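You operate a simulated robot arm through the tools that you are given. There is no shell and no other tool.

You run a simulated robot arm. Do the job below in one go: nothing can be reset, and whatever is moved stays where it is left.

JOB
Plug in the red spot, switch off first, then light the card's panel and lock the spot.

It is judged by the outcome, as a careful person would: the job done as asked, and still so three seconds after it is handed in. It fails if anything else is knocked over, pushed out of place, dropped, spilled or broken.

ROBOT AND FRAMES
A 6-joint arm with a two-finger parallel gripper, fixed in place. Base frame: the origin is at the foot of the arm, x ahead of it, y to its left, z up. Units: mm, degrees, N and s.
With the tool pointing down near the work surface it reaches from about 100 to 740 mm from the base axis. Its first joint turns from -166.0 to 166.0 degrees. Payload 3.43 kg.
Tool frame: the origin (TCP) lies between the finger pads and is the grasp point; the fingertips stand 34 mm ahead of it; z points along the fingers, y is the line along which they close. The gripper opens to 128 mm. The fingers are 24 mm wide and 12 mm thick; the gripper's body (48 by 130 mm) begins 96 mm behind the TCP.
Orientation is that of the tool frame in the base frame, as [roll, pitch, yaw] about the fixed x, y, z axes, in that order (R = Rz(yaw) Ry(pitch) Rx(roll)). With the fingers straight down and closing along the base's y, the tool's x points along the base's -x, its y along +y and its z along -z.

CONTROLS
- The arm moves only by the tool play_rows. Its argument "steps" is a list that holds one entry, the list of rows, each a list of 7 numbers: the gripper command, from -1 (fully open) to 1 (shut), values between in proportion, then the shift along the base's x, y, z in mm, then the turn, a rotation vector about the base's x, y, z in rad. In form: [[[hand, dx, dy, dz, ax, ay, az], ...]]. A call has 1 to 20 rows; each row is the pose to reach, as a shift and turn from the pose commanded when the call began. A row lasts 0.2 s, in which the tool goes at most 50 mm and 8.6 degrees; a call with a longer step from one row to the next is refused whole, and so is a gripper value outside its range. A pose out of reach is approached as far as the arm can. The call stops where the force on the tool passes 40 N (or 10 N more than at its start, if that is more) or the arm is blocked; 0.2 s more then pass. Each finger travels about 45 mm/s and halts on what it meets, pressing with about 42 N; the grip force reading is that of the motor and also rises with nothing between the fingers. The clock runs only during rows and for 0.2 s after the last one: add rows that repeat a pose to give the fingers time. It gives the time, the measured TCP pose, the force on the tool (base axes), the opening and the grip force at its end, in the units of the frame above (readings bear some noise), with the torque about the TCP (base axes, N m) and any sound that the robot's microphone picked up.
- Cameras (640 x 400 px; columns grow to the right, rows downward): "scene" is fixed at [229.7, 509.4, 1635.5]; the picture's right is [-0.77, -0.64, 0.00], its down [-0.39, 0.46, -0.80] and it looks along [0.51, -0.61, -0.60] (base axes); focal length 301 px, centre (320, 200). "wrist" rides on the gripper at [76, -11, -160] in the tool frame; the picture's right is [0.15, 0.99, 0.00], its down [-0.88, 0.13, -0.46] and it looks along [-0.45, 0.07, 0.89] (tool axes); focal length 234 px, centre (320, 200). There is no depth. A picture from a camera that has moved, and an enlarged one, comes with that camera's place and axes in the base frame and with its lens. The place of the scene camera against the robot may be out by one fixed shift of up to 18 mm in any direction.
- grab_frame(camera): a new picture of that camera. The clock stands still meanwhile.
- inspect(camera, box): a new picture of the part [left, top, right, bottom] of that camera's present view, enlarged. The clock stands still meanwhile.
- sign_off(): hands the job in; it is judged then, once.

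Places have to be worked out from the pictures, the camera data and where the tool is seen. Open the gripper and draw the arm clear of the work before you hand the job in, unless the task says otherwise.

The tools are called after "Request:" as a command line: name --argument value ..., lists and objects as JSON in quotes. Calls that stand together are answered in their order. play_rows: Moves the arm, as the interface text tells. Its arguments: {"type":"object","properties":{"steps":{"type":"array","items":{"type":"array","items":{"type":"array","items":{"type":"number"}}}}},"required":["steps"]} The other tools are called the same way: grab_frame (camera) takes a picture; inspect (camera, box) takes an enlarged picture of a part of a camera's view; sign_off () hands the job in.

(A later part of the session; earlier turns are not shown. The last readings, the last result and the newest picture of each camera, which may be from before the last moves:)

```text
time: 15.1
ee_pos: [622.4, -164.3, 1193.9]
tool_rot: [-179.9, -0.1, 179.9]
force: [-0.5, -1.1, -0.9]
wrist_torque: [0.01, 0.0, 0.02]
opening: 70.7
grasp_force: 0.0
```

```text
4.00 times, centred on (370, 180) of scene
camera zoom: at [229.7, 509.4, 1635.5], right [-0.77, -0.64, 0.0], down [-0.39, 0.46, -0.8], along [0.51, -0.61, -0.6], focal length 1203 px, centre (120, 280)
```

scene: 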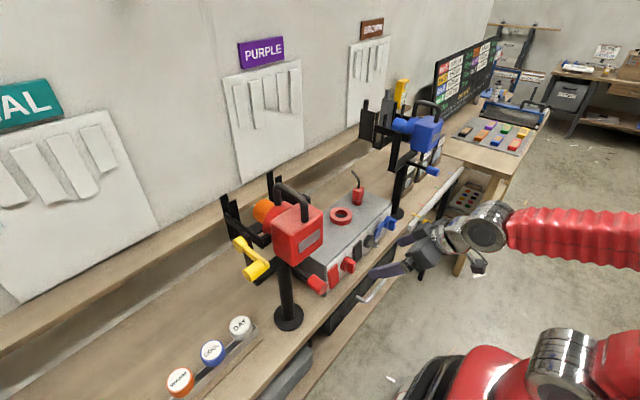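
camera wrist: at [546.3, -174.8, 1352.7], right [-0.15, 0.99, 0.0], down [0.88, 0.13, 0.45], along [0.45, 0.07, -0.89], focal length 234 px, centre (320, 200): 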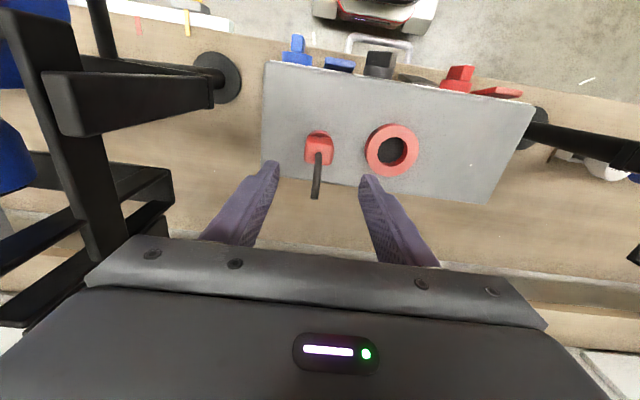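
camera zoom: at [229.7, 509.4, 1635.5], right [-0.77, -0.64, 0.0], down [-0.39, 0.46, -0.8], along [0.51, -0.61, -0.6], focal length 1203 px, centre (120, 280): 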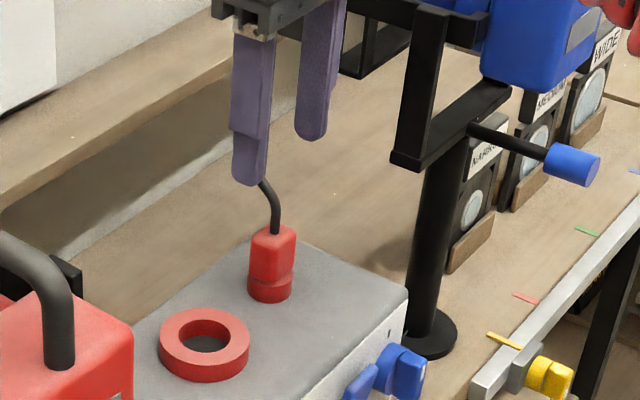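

Aligned above the plug; a closer zoom gives one more overhead fix on both plug and socket before descending.

Request:
inspect --camera "wrist" --box '[270, 100, 430, 200]'

```text
4.00 times, centred on (350, 150) of wrist
camera zoom: at [546.3, -174.8, 1352.7], right [-0.15, 0.99, 0.0], down [0.88, 0.13, 0.45], along [0.45, 0.07, -0.89], focal length 937 px, centre (200, 400)
```

zoom: 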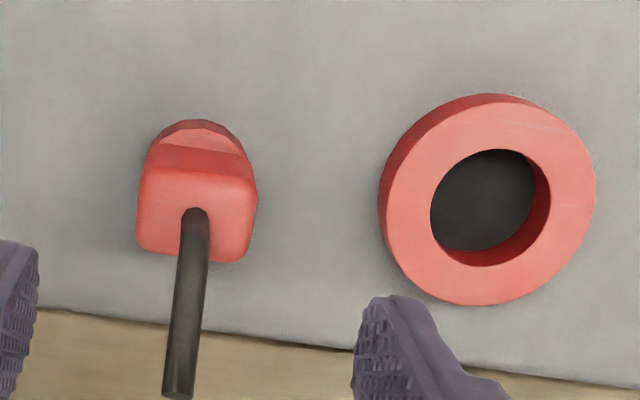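

All three views agree: socket (614,-69), plug (620,-164.4). I descend around the plug, stopping slightly high to check the reading.

Request:
play_rows --steps '[[[-0.1, -1, -0.5, -25, 0, 0, 0], [-0.1, -1, -0.5, -50, 0, 0, 0], [-0.1, -1, -0.5, -75, 0, 0, 0], [-0.1, -1, -0.5, -90, 0, 0, 0], [-0.1, -1, -0.5, -92, 0, 0, 0], [-0.1, -1, -0.5, -92, 0, 0, 0], [-0.1, -1, -0.5, -92, 0, 0, 0]]]'

Request:
grab_frame --camera "wrist"

Request:
inspect --camera "scene" --box '[320, 155, 390, 225]'

```text
time: 16.7
ee_pos: [620.8, -165.8, 1100.1]
tool_rot: [-180.0, -0.1, -179.9]
force: [-0.2, -0.3, 0.1]
wrist_torque: [-0.02, 0.01, 0.01]
opening: 70.7
grasp_force: 0.0
```

```text
taken
camera wrist: at [544.9, -175.5, 1259.8], right [-0.15, 0.99, 0.0], down [0.88, 0.13, 0.45], along [0.45, 0.07, -0.89], focal length 234 px, centre (320, 200)
```

wrist: 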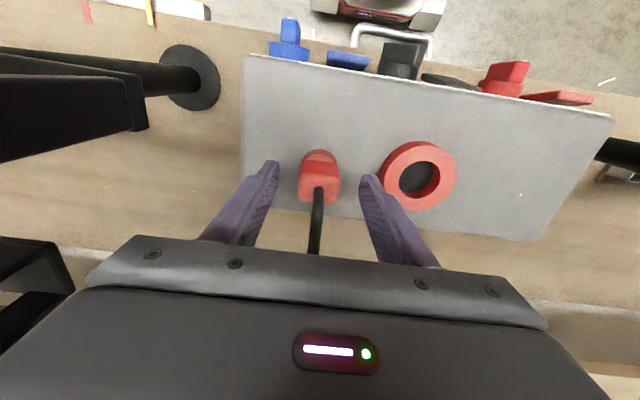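

```text
5.71 times, centred on (355, 190) of scene
camera zoom: at [229.7, 509.4, 1635.5], right [-0.77, -0.64, 0.0], down [-0.39, 0.46, -0.8], along [0.51, -0.61, -0.6], focal length 1718 px, centre (120, 257)
```

zoom: 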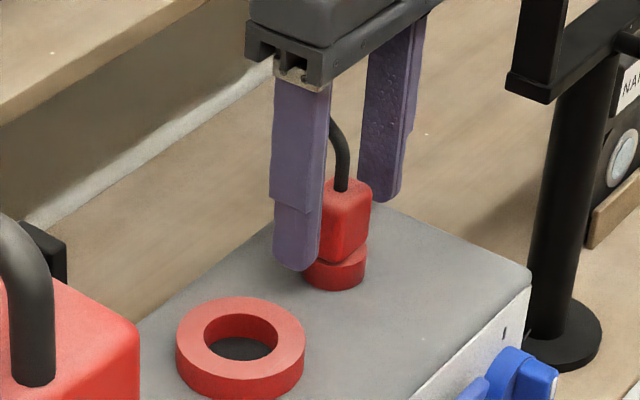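

Fingers straddle the plug centrally. I go down 4 mm more and close on the block.

Request:
play_rows --steps '[[[-0.1, 0, 0.5, -4, 0, 0, 0], [-0.1, 0, 0.5, -4, 0, 0, 0], [0.2, 0, 0.5, -4, 0, 0, 0], [0.45, 0, 0.5, -4, 0, 0, 0], [0.6, 0, 0.5, -4, 0, 0, 0], [1, 0, 0.5, -4, 0, 0, 0], [1, 0, 0.5, -4, 0, 0, 0], [1, 0, 0.5, -4, 0, 0, 0]]]'

Request:
inspect --camera "wrist" --box '[240, 110, 480, 260]'

Request:
inspect --camera "scene" --box '[320, 155, 390, 225]'

```text
time: 18.5
ee_pos: [621.1, -164.4, 1096.6]
tool_rot: [-179.8, 0.0, -179.9]
force: [0.5, 0.1, 0.8]
wrist_torque: [0.02, 0.0, -0.01]
opening: 32.9
grasp_force: 41.0
```

```text
2.67 times, centred on (360, 185) of wrist
camera zoom: at [544.8, -174.6, 1255.8], right [-0.15, 0.99, 0.0], down [0.88, 0.13, 0.45], along [0.45, 0.07, -0.89], focal length 624 px, centre (213, 240)
```

zoom: 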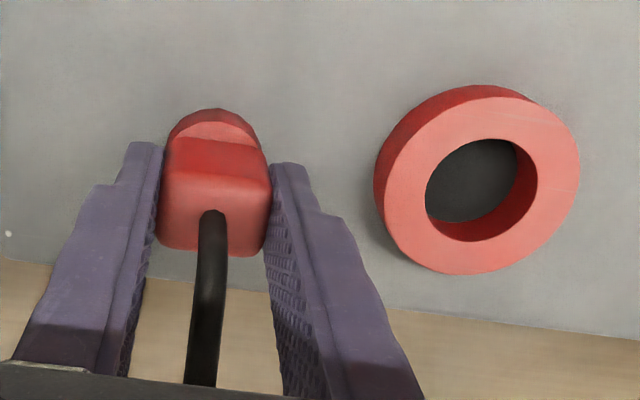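

```text
5.71 times, centred on (355, 190) of scene
camera zoom: at [229.7, 509.4, 1635.5], right [-0.77, -0.64, 0.0], down [-0.39, 0.46, -0.8], along [0.51, -0.61, -0.6], focal length 1718 px, centre (120, 257)
```

zoom: 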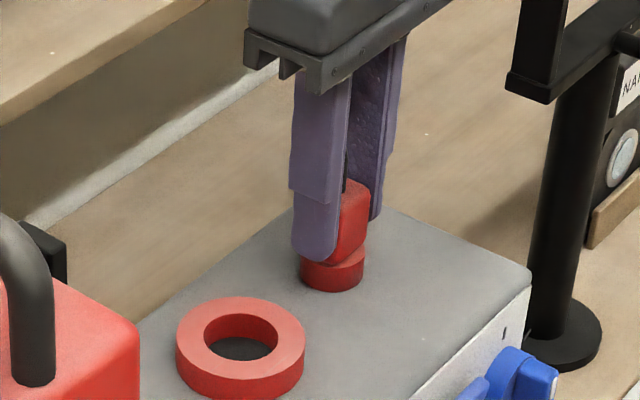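

Gripped at 32.9 mm opening. I lift 45 mm straight up and carry it toward above the socket, then check.

Request:
play_rows --steps '[[[1, 0, 0, 10, 0, 0, 0], [1, 0, 0, 25, 0, 0, 0], [1, 0, 0, 45, 0, 0, 0], [1, 0, 25, 45, 0, 0, 0], [1, -3, 55, 45, 0, 0, 0], [1, -6, 85, 45, 0, 0, 0], [1, -6.5, 95.2, 45, 0, 0, 0], [1, -6.5, 95.2, 45, 0, 0, 0], [1, -6.5, 95.2, 45, 0, 0, 0]]]'

Request:
inspect --camera "wrist" --box '[240, 110, 400, 260]'

Request:
inspect --camera "scene" --box '[310, 155, 380, 235]'

```text
time: 20.5
ee_pos: [613.0, -69.0, 1140.6]
tool_rot: [-179.8, -0.1, -180.0]
force: [0.0, -0.4, 0.9]
wrist_torque: [0.01, -0.02, 0.02]
opening: 0.2
grasp_force: 33.3
```

```text
2.67 times, centred on (320, 185) of wrist
camera zoom: at [538.7, -79.1, 1301.5], right [-0.15, 0.99, 0.0], down [0.88, 0.13, 0.45], along [0.45, 0.07, -0.89], focal length 624 px, centre (320, 240)
```

zoom: 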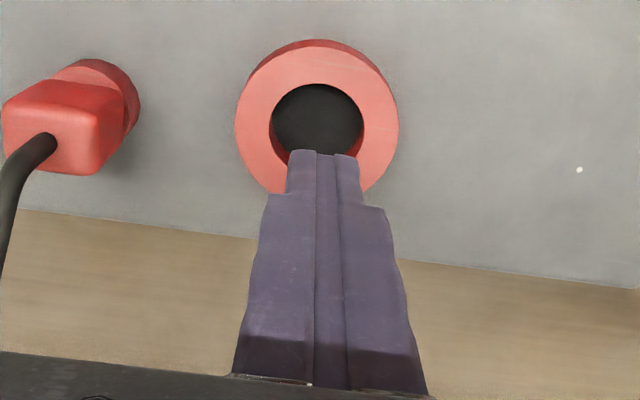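

```text
5.00 times, centred on (345, 195) of scene
camera zoom: at [229.7, 509.4, 1635.5], right [-0.77, -0.64, 0.0], down [-0.39, 0.46, -0.8], along [0.51, -0.61, -0.6], focal length 1503 px, centre (195, 225)
```

zoom: 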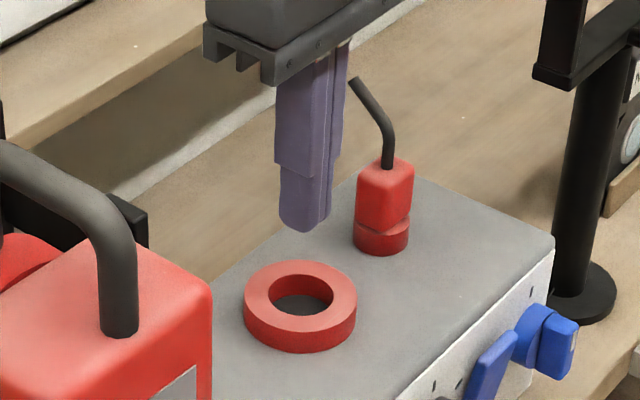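

The plug slipped out and still stands in its place, so it resists or I gripped it too high. I check its present pose closely before retrying.

Request:
inspect --camera "wrist" --box '[220, 120, 320, 210]'

Request:
inspect --camera "scene" --box '[340, 165, 380, 215]'

```text
4.44 times, centred on (270, 165) of wrist
camera zoom: at [538.7, -79.1, 1301.5], right [-0.15, 0.99, 0.0], down [0.88, 0.13, 0.45], along [0.45, 0.07, -0.89], focal length 1041 px, centre (542, 356)
```

zoom: 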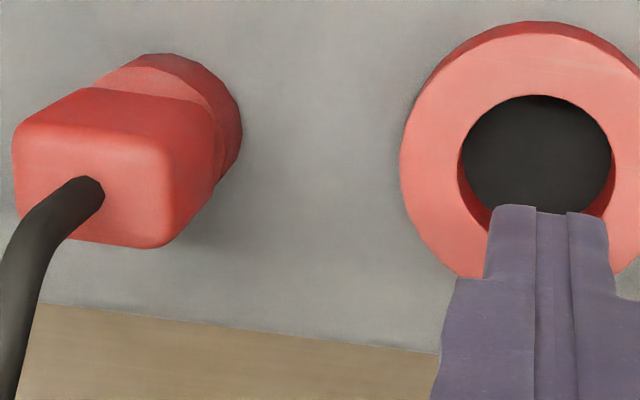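

```text
8.00 times, centred on (360, 190) of scene
camera zoom: at [229.7, 509.4, 1635.5], right [-0.77, -0.64, 0.0], down [-0.39, 0.46, -0.8], along [0.51, -0.61, -0.6], focal length 2405 px, centre (0, 280)
```

zoom: 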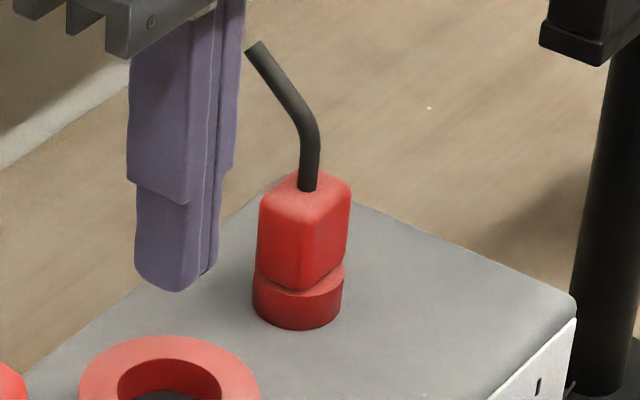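

The plug is unmoved. I retreat up, return over it and regrip deeper (TCP ≈ 1080), without lifting yet.

Request:
play_rows --steps '[[[0.5, 0, 0, 35, 0, 0, 0], [0, 0, 0, 70, 0, 0, 0], [-0.1, 3, -45, 72, 0, 0, 0], [-0.1, 6.5, -85, 72, 0, 0, 0], [-0.1, 7, -95.5, 72, 0, 0, 0], [-0.1, 7, -95.5, 40, 0, 0, 0], [-0.1, 7, -95.5, 5, 0, 0, 0], [-0.1, 7, -95.5, -30, 0, 0, 0], [-0.1, 7, -95.5, -50, 0, 0, 0], [-0.1, 7, -95.5, -59, 0, 0, 0], [-0.1, 7, -95.5, -59, 0, 0, 0], [0.3, 7, -95.5, -59, 0, 0, 0], [0.6, 7, -95.5, -59, 0, 0, 0], [1, 7, -95.5, -59, 0, 0, 0], [1, 7, -95.5, -59, 0, 0, 0], [1, 7, -95.5, -59, 0, 0, 0], [1, 7, -95.5, -59, 0, 0, 0]]]'

Request:
inspect --camera "scene" --box '[330, 155, 390, 225]'

```text
time: 24.1
ee_pos: [621.8, -165.4, 1081.7]
tool_rot: [-179.9, -0.1, -179.9]
force: [0.0, 0.2, 0.2]
wrist_torque: [-0.04, 0.03, 0.01]
opening: 34.4
grasp_force: 42.4
```

```text
5.71 times, centred on (360, 190) of scene
camera zoom: at [229.7, 509.4, 1635.5], right [-0.77, -0.64, 0.0], down [-0.39, 0.46, -0.8], along [0.51, -0.61, -0.6], focal length 1718 px, centre (91, 257)
```

zoom: 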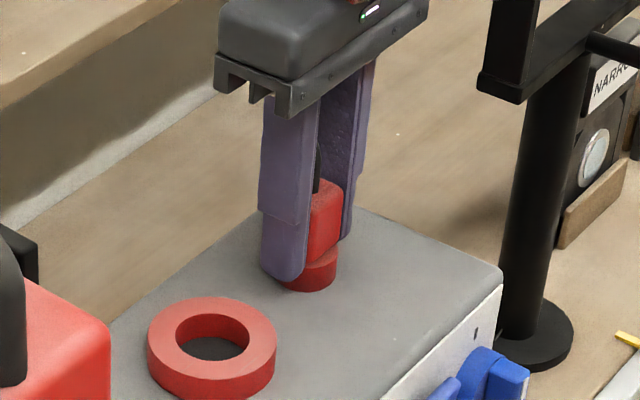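

Opening is 34.4, so the tips clasp the round part too. I lift slowly in 1.5 mm steps, watching force and opening.

Request:
play_rows --steps '[[[1, 0, 0, 1.5, 0, 0, 0], [1, 0, 0, 3, 0, 0, 0], [1, 0, 0, 4.5, 0, 0, 0], [1, 0, 0, 6, 0, 0, 0]]]'

Request:
inspect --camera "scene" --box '[330, 155, 390, 225]'

```text
time: 25.1
ee_pos: [620.6, -164.5, 1088.5]
tool_rot: [-179.9, -0.1, 179.9]
force: [0.7, 0.0, -1.2]
wrist_torque: [0.02, 0.02, 0.0]
opening: 34.1
grasp_force: 42.2
```

```text
5.71 times, centred on (360, 190) of scene
camera zoom: at [229.7, 509.4, 1635.5], right [-0.77, -0.64, 0.0], down [-0.39, 0.46, -0.8], along [0.51, -0.61, -0.6], focal length 1718 px, centre (91, 257)
```

zoom: 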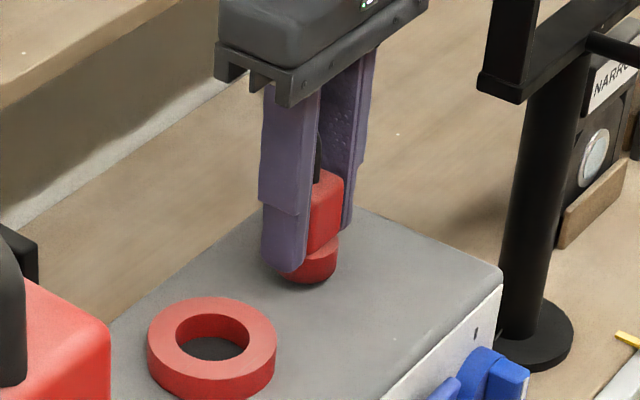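

The plug comes up with it with barely any load. I continue lifting slowly, to clear the ring height.

Request:
play_rows --steps '[[[1, 0, 0, 3, 0, 0, 0], [1, 0, 0, 6, 0, 0, 0], [1, 0, 0, 9, 0, 0, 0], [1, 0, 0, 12, 0, 0, 0], [1, 0, 0, 16, 0, 0, 0], [1, 0, 0, 20, 0, 0, 0], [1, 0, 0, 24, 0, 0, 0], [1, 0, 0, 28, 0, 0, 0], [1, 0, 0, 32, 0, 0, 0]]]'

Request:
inspect --camera "scene" --box '[330, 145, 390, 215]'

Request:
inspect --camera "wrist" --box '[240, 110, 400, 260]'

```text
time: 27.1
ee_pos: [621.1, -164.2, 1120.8]
tool_rot: [-180.0, -0.1, 180.0]
force: [-0.6, 1.0, -0.1]
wrist_torque: [-0.01, -0.01, 0.02]
opening: 34.1
grasp_force: 41.9
```

```text
5.71 times, centred on (360, 180) of scene
camera zoom: at [229.7, 509.4, 1635.5], right [-0.77, -0.64, 0.0], down [-0.39, 0.46, -0.8], along [0.51, -0.61, -0.6], focal length 1718 px, centre (91, 314)
```

zoom: 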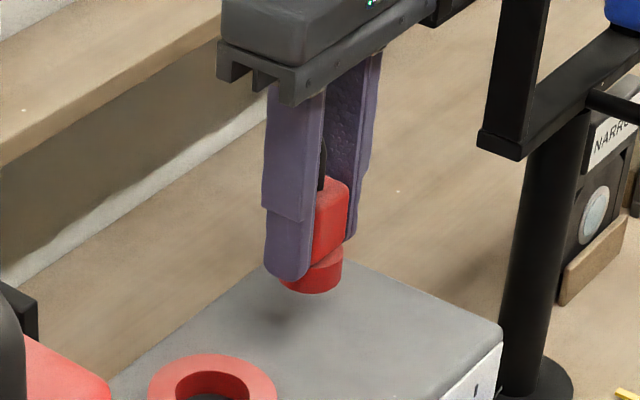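

```text
2.67 times, centred on (320, 185) of wrist
camera zoom: at [545.6, -174.9, 1280.3], right [-0.15, 0.99, 0.0], down [0.88, 0.13, 0.45], along [0.45, 0.07, -0.89], focal length 624 px, centre (320, 240)
```

zoom: 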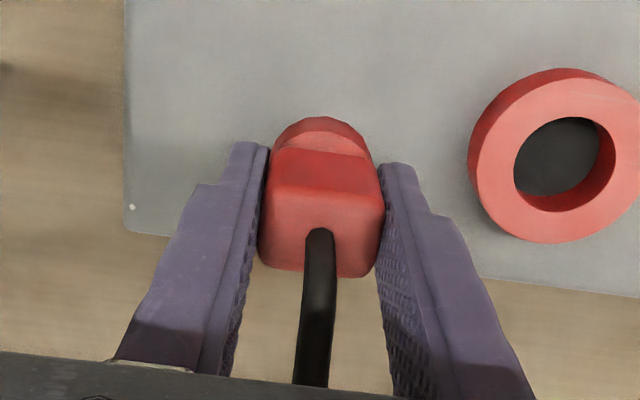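

Held firmly. I carry it across at this height to above the socket (shift −6.3, +95.5).

Request:
play_rows --steps '[[[1, 0, 8, 0, 0, 0, 0], [1, -1, 18, 0, 0, 0, 0], [1, -2, 30, 0, 0, 0, 0], [1, -3, 42, 0, 0, 0, 0], [1, -4, 54, 0, 0, 0, 0], [1, -5, 66, 0, 0, 0, 0], [1, -6, 78, 0, 0, 0, 0], [1, -6.3, 88, 0, 0, 0, 0], [1, -6.3, 95.5, 0, 0, 0, 0], [1, -6.3, 95.5, 0, 0, 0, 0], [1, -6.3, 95.5, 0, 0, 0, 0]]]'

Request:
inspect --camera "scene" --box '[310, 155, 370, 225]'

Request:
inspect --camera "wrist" --box '[260, 120, 380, 220]'

```text
time: 29.5
ee_pos: [614.7, -67.9, 1119.8]
tool_rot: [-179.9, -0.1, -180.0]
force: [-0.2, 0.6, -0.5]
wrist_torque: [0.02, 0.01, 0.01]
opening: 34.0
grasp_force: 41.7
```

```text
5.71 times, centred on (340, 190) of scene
camera zoom: at [229.7, 509.4, 1635.5], right [-0.77, -0.64, 0.0], down [-0.39, 0.46, -0.8], along [0.51, -0.61, -0.6], focal length 1718 px, centre (206, 257)
```

zoom: 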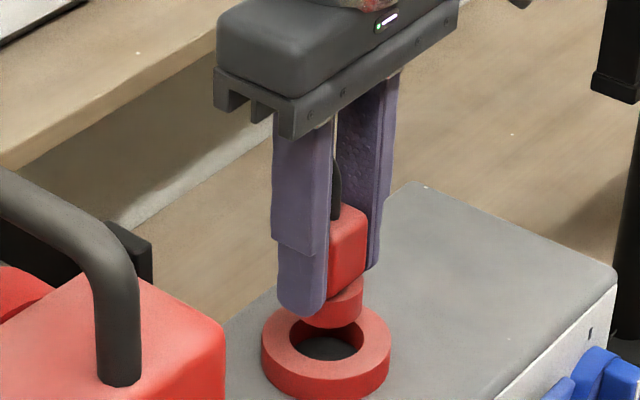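

```text
4.00 times, centred on (320, 170) of wrist
camera zoom: at [539.2, -78.8, 1280.2], right [-0.15, 0.99, 0.0], down [0.88, 0.13, 0.45], along [0.45, 0.07, -0.89], focal length 937 px, centre (320, 320)
```

zoom: 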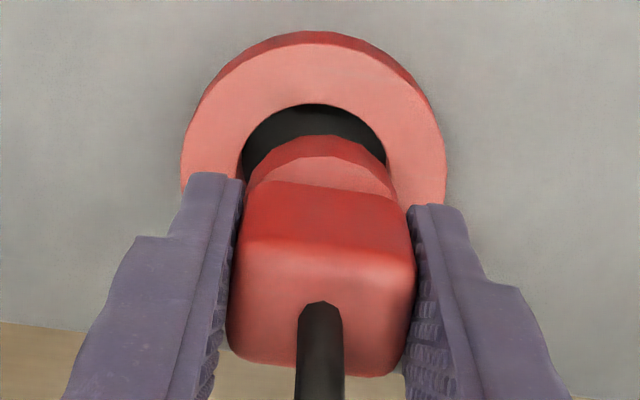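

Projecting the view: pin and hole agree in x, pin about 1 mm too far in +y. I correct by −0.9 mm and lower until the pin should just be inside the rim.

Request:
play_rows --steps '[[[1, 0, -0.9, -6, 0, 0, 0], [1, 0, -0.9, -12, 0, 0, 0], [1, 0, -0.9, -17, 0, 0, 0], [1, 0, -0.9, -19, 0, 0, 0], [1, 0, -0.9, -21, 0, 0, 0], [1, 0, -0.9, -23, 0, 0, 0], [1, 0, -0.9, -25, 0, 0, 0]]]'

Request:
inspect --camera "scene" --box '[320, 170, 370, 225]'

Request:
inspect --camera "wrist" --box '[260, 120, 380, 220]'

```text
time: 31.1
ee_pos: [615.8, -69.8, 1096.0]
tool_rot: [-179.9, 0.0, -180.0]
force: [4.0, -0.2, 5.5]
wrist_torque: [0.07, 0.0, 0.01]
opening: 34.3
grasp_force: 42.3
```

```text
7.27 times, centred on (345, 198) of scene
camera zoom: at [229.7, 509.4, 1635.5], right [-0.77, -0.64, 0.0], down [-0.39, 0.46, -0.8], along [0.51, -0.61, -0.6], focal length 2187 px, centre (138, 218)
```

zoom: 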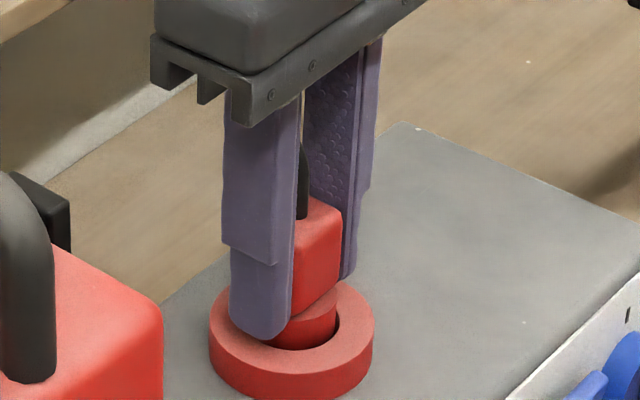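

```text
4.00 times, centred on (320, 170) of wrist
camera zoom: at [539.4, -80.5, 1255.4], right [-0.15, 0.99, 0.0], down [0.88, 0.13, 0.46], along [0.45, 0.07, -0.89], focal length 937 px, centre (320, 320)
```

zoom: 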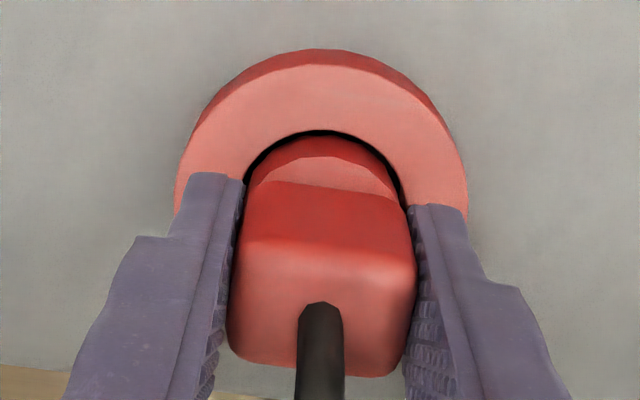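

The pin is inside the rim with gaps all round and only small force. I continue down another 7 mm, so the fingertips come just above the ring.

Request:
play_rows --steps '[[[1, 0, 0, -1.5, 0, 0, 0], [1, 0, 0, -3, 0, 0, 0], [1, 0, 0, -4.5, 0, 0, 0], [1, 0, 0, -6, 0, 0, 0], [1, 0, 0, -7, 0, 0, 0]]]'

Request:
inspect --camera "scene" --box '[320, 170, 370, 225]'

```text
time: 32.3
ee_pos: [616.3, -69.9, 1088.7]
tool_rot: [-179.9, 0.0, 180.0]
force: [7.7, -1.6, 5.4]
wrist_torque: [0.04, -0.39, 0.02]
opening: 34.1
grasp_force: 41.7
```

```text
7.27 times, centred on (345, 198) of scene
camera zoom: at [229.7, 509.4, 1635.5], right [-0.77, -0.64, 0.0], down [-0.39, 0.46, -0.8], along [0.51, -0.61, -0.6], focal length 2187 px, centre (138, 218)
```

zoom: 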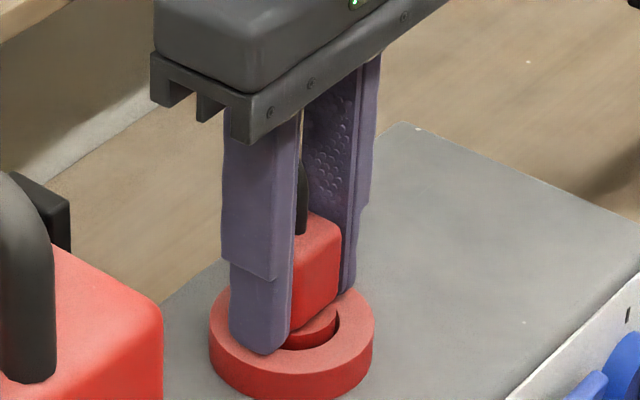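

The pin is ~11 mm in; a side force of ~8 N suggests being ~1 mm short in x. I relax by +1 mm x, then open the fingers gently so it can drop.

Request:
play_rows --steps '[[[1, 1, 0, 0, 0, 0, 0], [1, 1.3, 0.3, 0, 0, 0, 0], [0.3, 1.3, 0.3, 0, 0, 0, 0], [0.1, 1.3, 0.3, 0, 0, 0, 0], [0, 1.3, 0.3, 0, 0, 0, 0], [0, 1.3, 0.3, 0, 0, 0, 0], [0, 1.3, 0.3, 0, 0, 0, 0]]]'

Request:
inspect --camera "scene" --box '[320, 170, 370, 225]'

Request:
inspect --camera "wrist" --box '[260, 120, 380, 220]'

```text
time: 33.9
ee_pos: [615.4, -68.3, 1089.0]
tool_rot: [-179.9, -0.1, 179.9]
force: [-0.7, -0.3, 0.3]
wrist_torque: [-0.05, 0.0, -0.01]
opening: 64.2
grasp_force: 0.0
```

```text
7.27 times, centred on (345, 198) of scene
camera zoom: at [229.7, 509.4, 1635.5], right [-0.77, -0.64, 0.0], down [-0.39, 0.46, -0.8], along [0.51, -0.61, -0.6], focal length 2187 px, centre (138, 218)
```

zoom: 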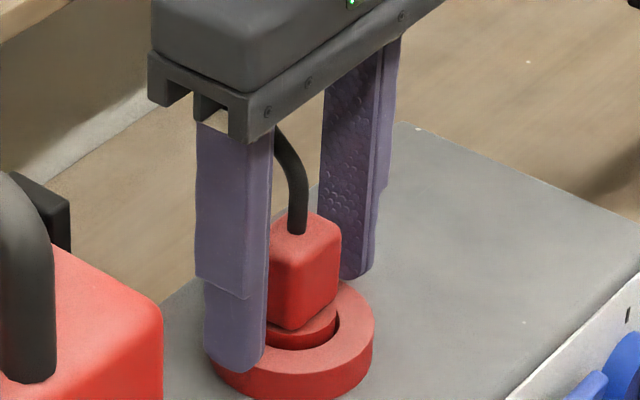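

```text
4.00 times, centred on (320, 170) of wrist
camera zoom: at [540.4, -80.3, 1248.0], right [-0.15, 0.99, 0.0], down [0.88, 0.13, 0.45], along [0.45, 0.07, -0.89], focal length 937 px, centre (320, 320)
```

zoom: 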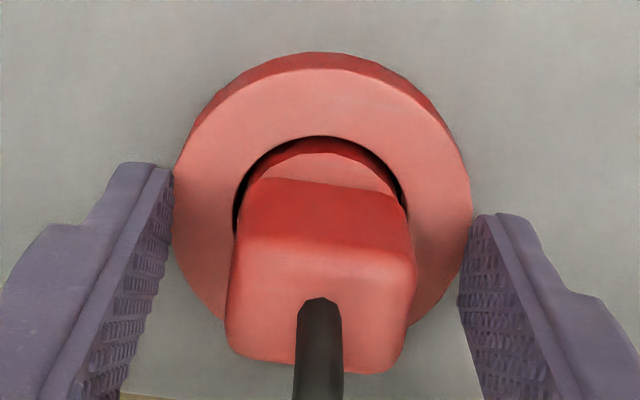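

The plug hangs ~11 mm in. I rise with the fingers open, narrow them to straddle the cable, ready to press on the block's top.

Request:
play_rows --steps '[[[0, 0, 0, 20, 0, 0, 0], [0, 0, 0, 45, 0, 0, 0], [0, 0, 0, 65, 0, 0, 0], [0, -0.5, -0.3, 68, 0, 0, 0], [0.35, -0.5, -0.3, 68, 0, 0, 0], [0.6, -0.5, -0.3, 68, 0, 0, 0], [0.7, -0.5, -0.3, 68, 0, 0, 0], [0.7, -0.5, -0.3, 68, 0, 0, 0], [0.7, -0.5, -0.3, 68, 0, 0, 0]]]'

Request:
inspect --camera "scene" --box '[320, 160, 370, 225]'

Request:
inspect --camera "wrist" --box '[260, 120, 380, 220]'

```text
time: 35.9
ee_pos: [615.9, -69.6, 1155.6]
tool_rot: [-179.8, 0.0, 179.9]
force: [0.2, 0.1, 0.1]
wrist_torque: [0.01, -0.04, 0.03]
opening: 19.0
grasp_force: 0.0
```

```text
6.15 times, centred on (345, 192) of scene
camera zoom: at [229.7, 509.4, 1635.5], right [-0.77, -0.64, 0.0], down [-0.39, 0.46, -0.8], along [0.51, -0.61, -0.6], focal length 1850 px, centre (166, 246)
```

zoom: 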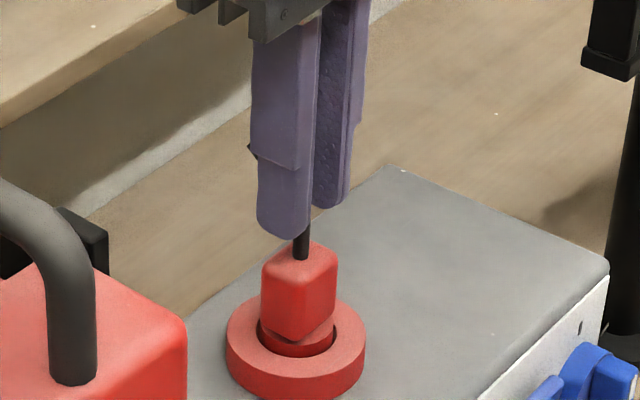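

```text
4.00 times, centred on (320, 170) of wrist
camera zoom: at [539.6, -80.5, 1315.5], right [-0.15, 0.99, 0.0], down [0.88, 0.13, 0.45], along [0.45, 0.07, -0.89], focal length 937 px, centre (320, 320)
```

zoom: 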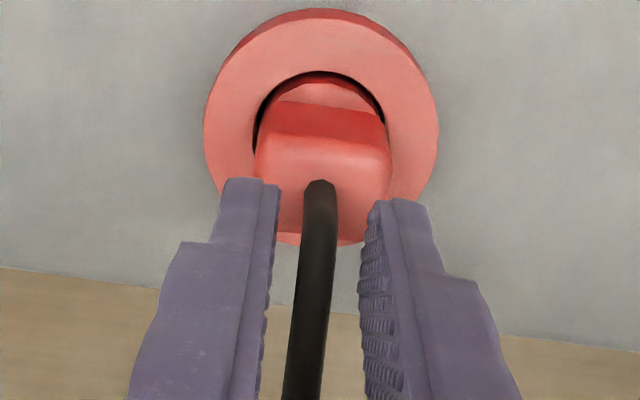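

The fingers straddle the cable neatly. I press down slowly on the block top until the force tells it is seated.

Request:
play_rows --steps '[[[0.7, 0, 0, -6, 0, 0, 0], [0.7, 0, 0, -12, 0, 0, 0], [0.7, 0, 0, -16, 0, 0, 0], [0.7, 0, 0, -18, 0, 0, 0], [0.7, 0, 0, -20, 0, 0, 0], [0.7, 0, 0, -22, 0, 0, 0], [0.7, 0, 0, -24, 0, 0, 0], [0.7, 0, 0, -26, 0, 0, 0], [0.7, 0, 0, -28, 0, 0, 0], [0.7, 0, 0, -30, 0, 0, 0], [0.7, 0, 0, -32, 0, 0, 0], [0.7, 0, 0, -34, 0, 0, 0], [0.7, 0, 0, -36, 0, 0, 0]]]'

Request:
inspect --camera "scene" --box '[320, 160, 370, 225]'

Request:
inspect --camera "wrist" --box '[260, 120, 380, 220]'

```text
time: 38.4
ee_pos: [615.2, -70.3, 1127.9]
tool_rot: [-179.8, 0.4, -180.0]
force: [-2.4, 0.5, 5.5]
wrist_torque: [0.03, 0.15, 0.03]
opening: 19.2
grasp_force: 0.1
stopped in row 12: the force on the tool passed its limit at 44 N (the readings are from after the stop); the commanded pose is now the measured one
```

```text
6.15 times, centred on (345, 192) of scene
camera zoom: at [229.7, 509.4, 1635.5], right [-0.77, -0.64, 0.0], down [-0.39, 0.46, -0.8], along [0.51, -0.61, -0.6], focal length 1850 px, centre (166, 246)
```

zoom: 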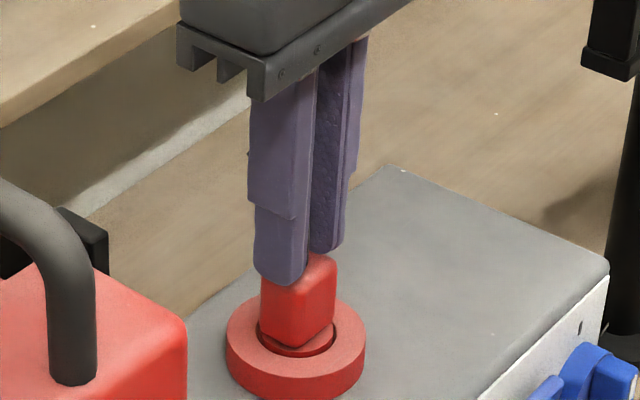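

```text
4.00 times, centred on (320, 170) of wrist
camera zoom: at [538.9, -80.2, 1288.0], right [-0.15, 0.99, 0.0], down [0.88, 0.13, 0.46], along [0.46, 0.06, -0.89], focal length 937 px, centre (320, 320)
```

zoom: 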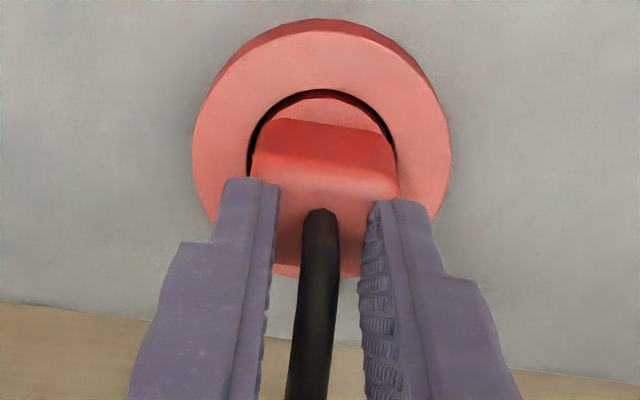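

The fingertips stopped at z ≈ 1094, i.e. the plug's top is back at the height it had with the pin on the box surface: fully seated. I rise straight off it and back away, then view the plug and the red spot.

Request:
play_rows --steps '[[[0.7, 0, 0, 15, 0, 0, 0], [0.6, 0, 0, 45, 0, 0, 0], [0.5, 0, 0, 85, 0, 0, 0], [0.4, 0, 0, 125, 0, 0, 0], [0.2, -40, 0, 150, 0, 0, 0], [0, -85, 0, 165, 0, 0, 0], [-0.3, -130, 10, 170, 0, 0, 0], [-0.6, -175, 20, 175, 0, 0, 0], [-1, -215, 40, 180, 0, 0, 0], [-1, -215, 80, 180, 0, 0, 0], [-1, -215, 120, 180, 0, 0, 0], [-1, -215, 120, 180, 0, 0, 0]]]'

Request:
grab_frame --camera "wrist"

Request:
grab_frame --camera "scene"

Request:
inspect --camera "scene" --box '[310, 180, 380, 240]'

```text
time: 41.0
ee_pos: [400.5, 50.4, 1308.0]
tool_rot: [-179.8, 0.5, -180.0]
force: [-0.7, 0.5, -0.3]
wrist_torque: [-0.02, 0.0, 0.03]
opening: 128.1
grasp_force: 0.0
```

```text
taken
camera wrist: at [323.9, 40.4, 1467.0], right [-0.15, 0.99, 0.0], down [0.88, 0.13, 0.46], along [0.46, 0.06, -0.89], focal length 234 px, centre (320, 200)
```

wrist: 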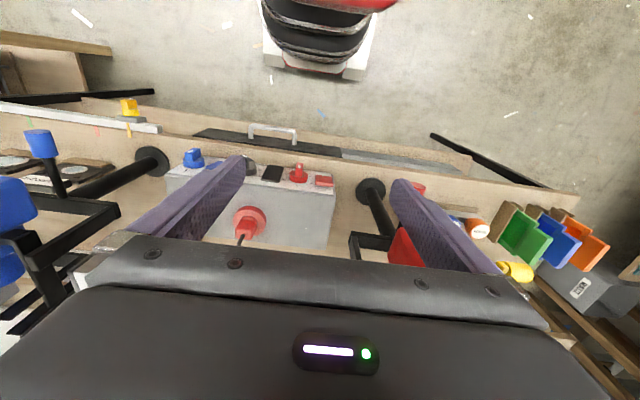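

```text
taken
```

scene: 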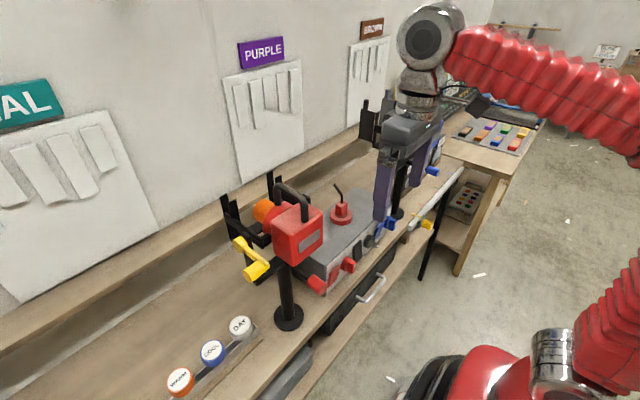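

```text
6.67 times, centred on (345, 210) of scene
camera zoom: at [229.7, 509.4, 1635.5], right [-0.77, -0.64, 0.0], down [-0.39, 0.46, -0.8], along [0.51, -0.61, -0.6], focal length 2004 px, centre (153, 133)
```

zoom: 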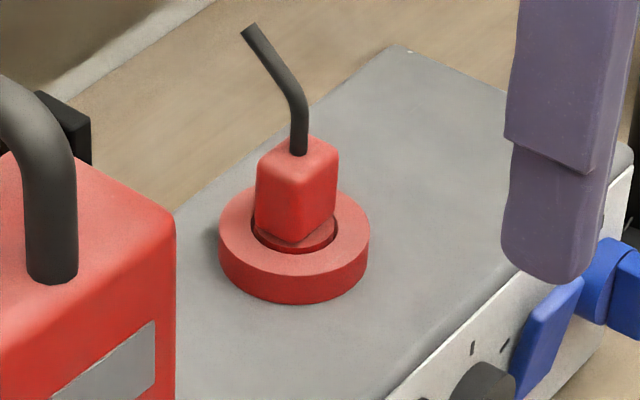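

The plug is seated in the socket and the lamp is dark, so the switch is off. Next I switch the red rocker on by pressing its (now proud) top end: line up first, fingers shut.

Request:
play_rows --steps '[[[0, 0, 5, -20, 0, -0.14, 0], [0.5, 0, 10, -50, 0, -0.28, 0], [1, 0, 15, -90, 0, -0.42, 0], [1, 0, 20, -130, 0, -0.56, 0], [1, 0, 24, -170, 0, -0.7, 0], [1, 10, 28, -210, 0, -0.7, 0], [1, 30, 28, -250, 0, -0.7, 0], [1, 45, 28, -292, 0, -0.7, 0], [1, 55, 28, -292, 0, -0.7, 0], [1, 55, 28, -292, 0, -0.7, 0]]]'

Request:
inspect --camera "scene" --box '[300, 220, 420, 320]'

Request:
grab_frame --camera "wrist"

```text
time: 43.2
ee_pos: [456.1, 78.8, 1016.0]
tool_rot: [-179.8, 40.5, -180.0]
force: [-0.9, 0.5, -1.1]
wrist_torque: [-0.04, -0.02, 0.0]
opening: 0.0
grasp_force: 32.9
```

```text
4.00 times, centred on (360, 270) of scene
camera zoom: at [229.7, 509.4, 1635.5], right [-0.77, -0.64, 0.0], down [-0.39, 0.46, -0.8], along [0.51, -0.61, -0.6], focal length 1203 px, centre (160, -80)
```

zoom: 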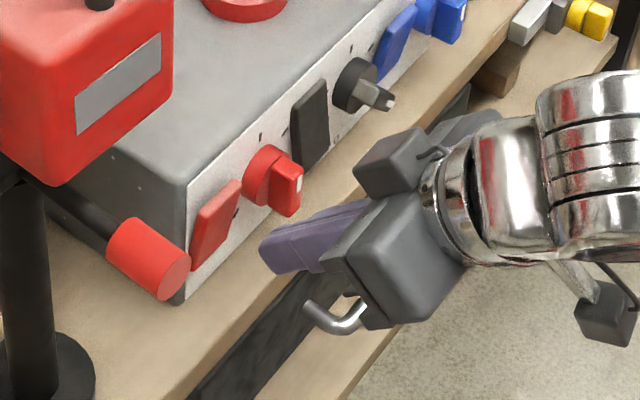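

```text
taken
camera wrist: at [294.2, 68.9, 1088.0], right [-0.11, 0.99, -0.1], down [0.37, 0.13, 0.92], along [0.92, 0.06, -0.38], focal length 234 px, centre (320, 200)
```

wrist: 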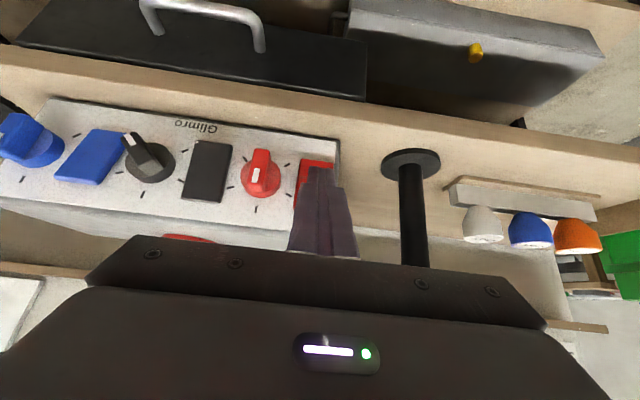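

Lined up at the rocker's top end; I creep forward until it clicks over.

Request:
play_rows --steps '[[[1, 8, 0, 0, 0, 0, 0], [1, 16, 0, 0, 0, 0, 0], [1, 22, 0, 0, 0, 0, 0], [1, 26, 0, 0, 0, 0, 0], [1, 29, 0, 0, 0, 0, 0], [1, 32, 0, 0, 0, 0, 0], [1, 35, 0, 0, 0, 0, 0], [1, 38, 0, 0, 0, 0, 0], [1, 41, 0, 0, 0, 0, 0], [1, 43, 0, 0, 0, 0, 0]]]'

Request:
inspect --camera "scene" --box '[310, 235, 370, 295]'

Request:
grab_frame --camera "scene"

```text
time: 45.4
ee_pos: [495.2, 78.1, 1016.0]
tool_rot: [-179.8, 40.3, 179.9]
force: [-25.6, 2.7, 13.6]
wrist_torque: [-0.01, 0.05, 0.1]
opening: 0.1
grasp_force: 33.4
stopped in row 10: the force on the tool passed its limit at 43 N (the readings are from after the stop); the commanded pose is now the measured one
```

```text
6.67 times, centred on (340, 265) of scene
camera zoom: at [229.7, 509.4, 1635.5], right [-0.77, -0.64, 0.0], down [-0.39, 0.46, -0.8], along [0.51, -0.61, -0.6], focal length 2004 px, centre (187, -233)
```

zoom: 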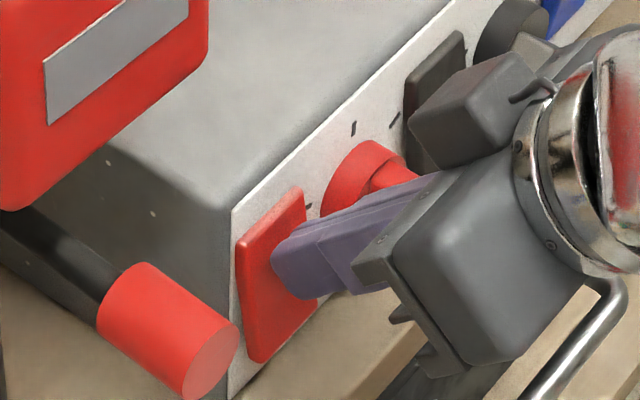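

```text
taken
```

scene: 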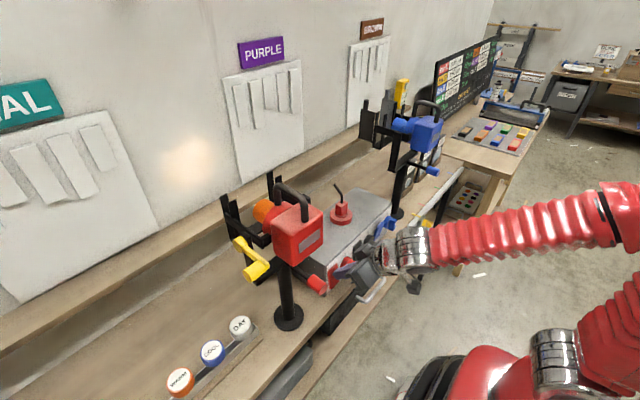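

The lamp is lit: a warm spot shows on the wall left of the PURPLE panel, confirming the on/off sense. I estimate the beam at y≈212, z≈1259 on the wall (x≈916), and the PURPLE panel at y −217…67, z 1100…1428, so a pan of ~40° to the right is needed. I back off and look at the spot's mechanism.

Request:
play_rows --steps '[[[1, -30, 0, 0, 0, 0, 0], [1, -65, 0, 10, 0, 0, 0], [0.5, -90, 20, 50, 0, 0, 0], [0, -105, 45, 90, 0, 0, 0], [-0.5, -115, 70, 135, 0, 0, 0], [-1, -115, 95, 180, 0, 0, 0], [-1, -115, 120, 225, 0, 0, 0], [-1, -115, 137, 270, 0, 0, 0], [-1, -115, 137, 300, 0, 0, 0], [-1, -115, 137, 314, 0, 0, 0], [-1, -115, 137, 314, 0, 0, 0]]]'

Request:
grab_frame --camera "wrist"

Request:
grab_frame --camera "scene"

Request:
inspect --camera "scene" --box '[210, 170, 340, 300]'

```text
refused: row 3 steps farther than a row can; nothing moved
```

```text
taken
camera wrist: at [334.3, 67.9, 1088.8], right [-0.11, 0.99, -0.1], down [0.38, 0.13, 0.92], along [0.92, 0.06, -0.39], focal length 234 px, centre (320, 200)
```

wrist: 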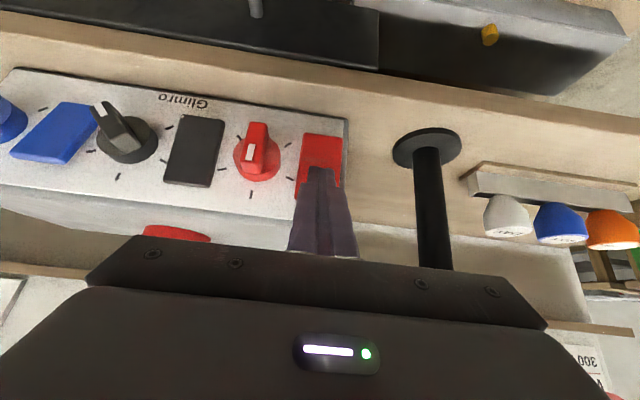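

```text
taken
```

scene: 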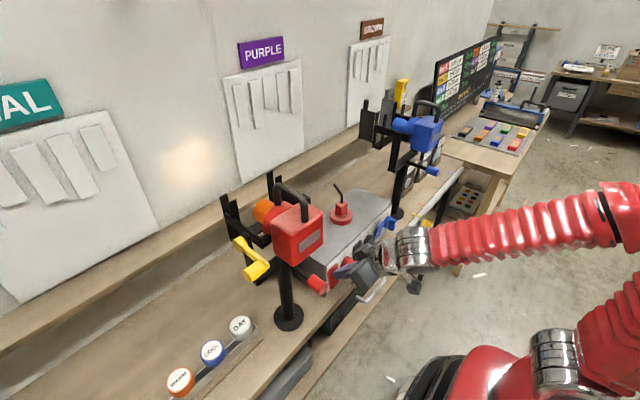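

```text
3.08 times, centred on (275, 235) of scene
camera zoom: at [229.7, 509.4, 1635.5], right [-0.77, -0.64, 0.0], down [-0.39, 0.46, -0.8], along [0.51, -0.61, -0.6], focal length 925 px, centre (458, 92)
```

zoom: 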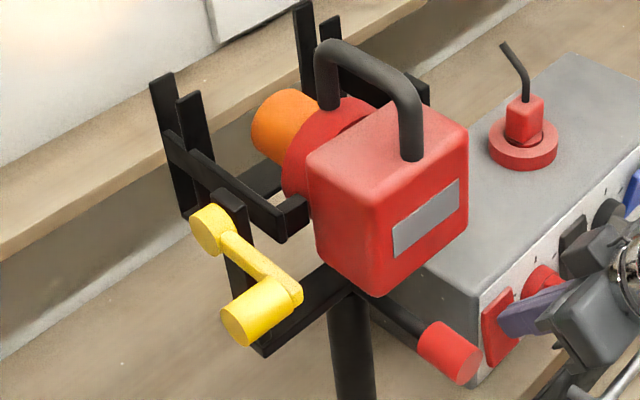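

One row was too long; I redo the retreat with shorter steps and then look at the spot.

Request:
play_rows --steps '[[[1, -30, 0, 0, 0, 0, 0], [1, -65, 0, 10, 0, 0, 0], [0.5, -85, 15, 45, 0, 0, 0], [0, -100, 35, 85, 0, 0, 0], [-0.5, -110, 55, 125, 0, 0, 0], [-1, -115, 75, 165, 0, 0, 0], [-1, -115, 95, 205, 0, 0, 0], [-1, -115, 115, 245, 0, 0, 0], [-1, -115, 130, 280, 0, 0, 0], [-1, -115, 137, 314, 0, 0, 0], [-1, -115, 137, 314, 0, 0, 0]]]'

Request:
grab_frame --camera "wrist"

Request:
grab_frame --camera "scene"

Request:
inspect --camera "wrist" --box '[220, 80, 460, 260]'

```text
time: 47.8
ee_pos: [381.7, 213.8, 1330.3]
tool_rot: [-179.8, 40.3, -179.9]
force: [0.3, -0.2, -0.3]
wrist_torque: [0.04, 0.03, 0.0]
opening: 127.9
grasp_force: 0.1
```

```text
taken
camera wrist: at [220.5, 204.6, 1403.0], right [-0.11, 0.99, -0.1], down [0.38, 0.13, 0.92], along [0.92, 0.06, -0.39], focal length 234 px, centre (320, 200)
```

wrist: 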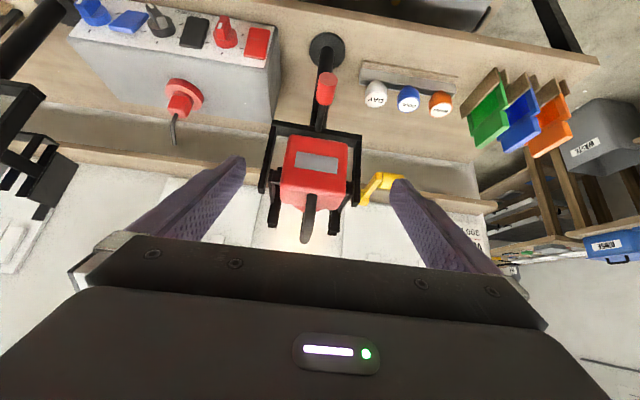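

```text
taken
```

scene: 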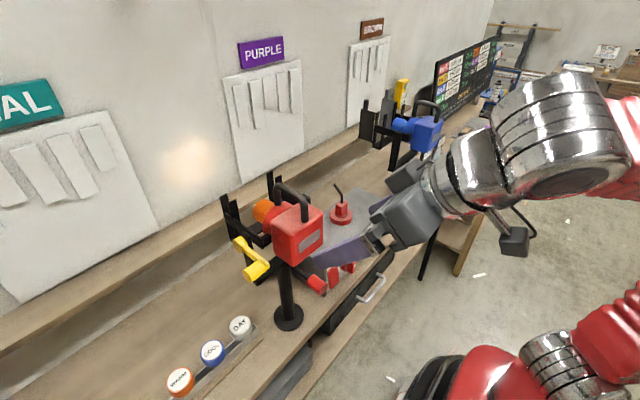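

```text
2.22 times, centred on (340, 170) of wrist
camera zoom: at [220.5, 204.6, 1403.0], right [-0.11, 0.99, -0.1], down [0.38, 0.13, 0.92], along [0.92, 0.06, -0.39], focal length 520 px, centre (276, 267)
```

zoom: 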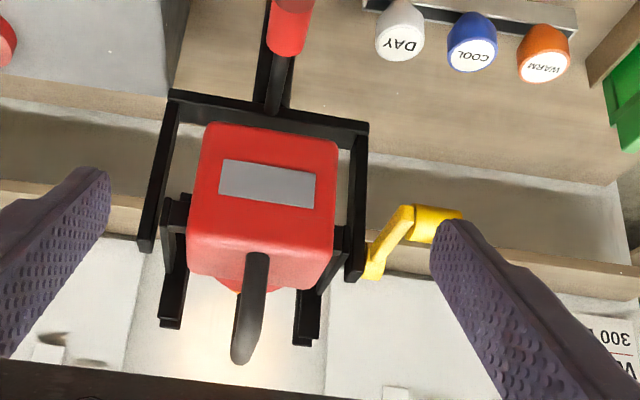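

Beam seems straight ahead of the lamp. The rod with the red knob behind the stand looks like the pan handle, near (463,214,1129). I lower in front of it to view and fix its position precisely.

Request:
play_rows --steps '[[[-1, 5, 0, -35, 0, 0, 0], [-1, 12, 0, -70, 0, 0, 0], [-1, 20, 0, -105, 0, 0, 0], [-1, 28, 0, -135, 0, 0, 0], [-1, 32, 0, -147, 0, 0, 0], [-1, 32, 0, -147, 0, 0, 0]]]'

Request:
grab_frame --camera "wrist"

Request:
inspect --camera "wrist" --box '[260, 100, 400, 220]'

Request:
inspect --camera "scene" --box '[230, 180, 350, 310]'

```text
time: 49.2
ee_pos: [413.0, 214.8, 1183.4]
tool_rot: [-179.8, 40.3, 179.9]
force: [0.6, -0.4, 0.1]
wrist_torque: [0.0, 0.05, 0.0]
opening: 128.1
grasp_force: 0.1
```

```text
taken
camera wrist: at [252.2, 204.1, 1255.1], right [-0.11, 0.99, -0.1], down [0.38, 0.13, 0.92], along [0.92, 0.06, -0.39], focal length 234 px, centre (320, 200)
```

wrist: 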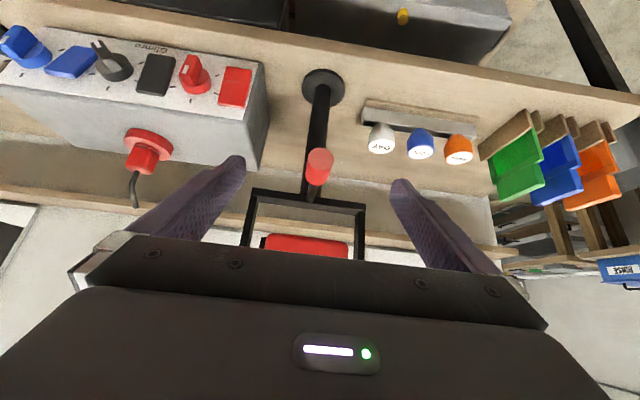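

```text
3.33 times, centred on (330, 160) of wrist
camera zoom: at [252.2, 204.1, 1255.1], right [-0.11, 0.99, -0.1], down [0.38, 0.13, 0.92], along [0.92, 0.06, -0.39], focal length 781 px, centre (287, 333)
```

zoom: 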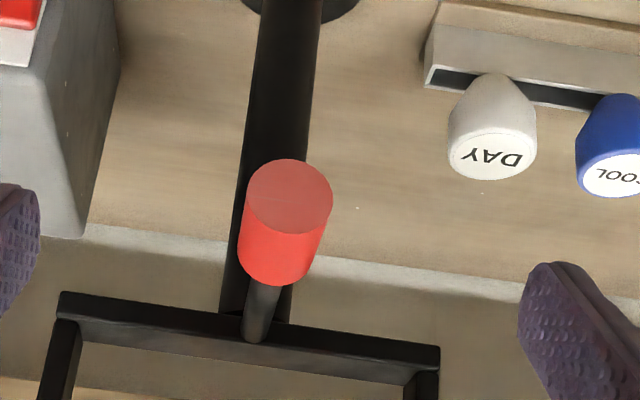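

```text
3.08 times, centred on (290, 245) of scene
camera zoom: at [229.7, 509.4, 1635.5], right [-0.77, -0.64, 0.0], down [-0.39, 0.46, -0.8], along [0.51, -0.61, -0.6], focal length 925 px, centre (412, 62)
```

zoom: 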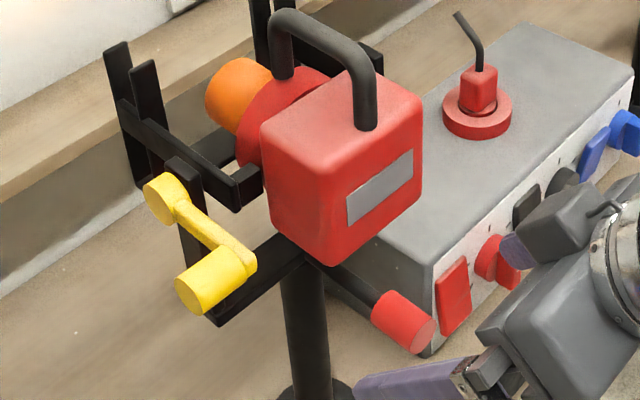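

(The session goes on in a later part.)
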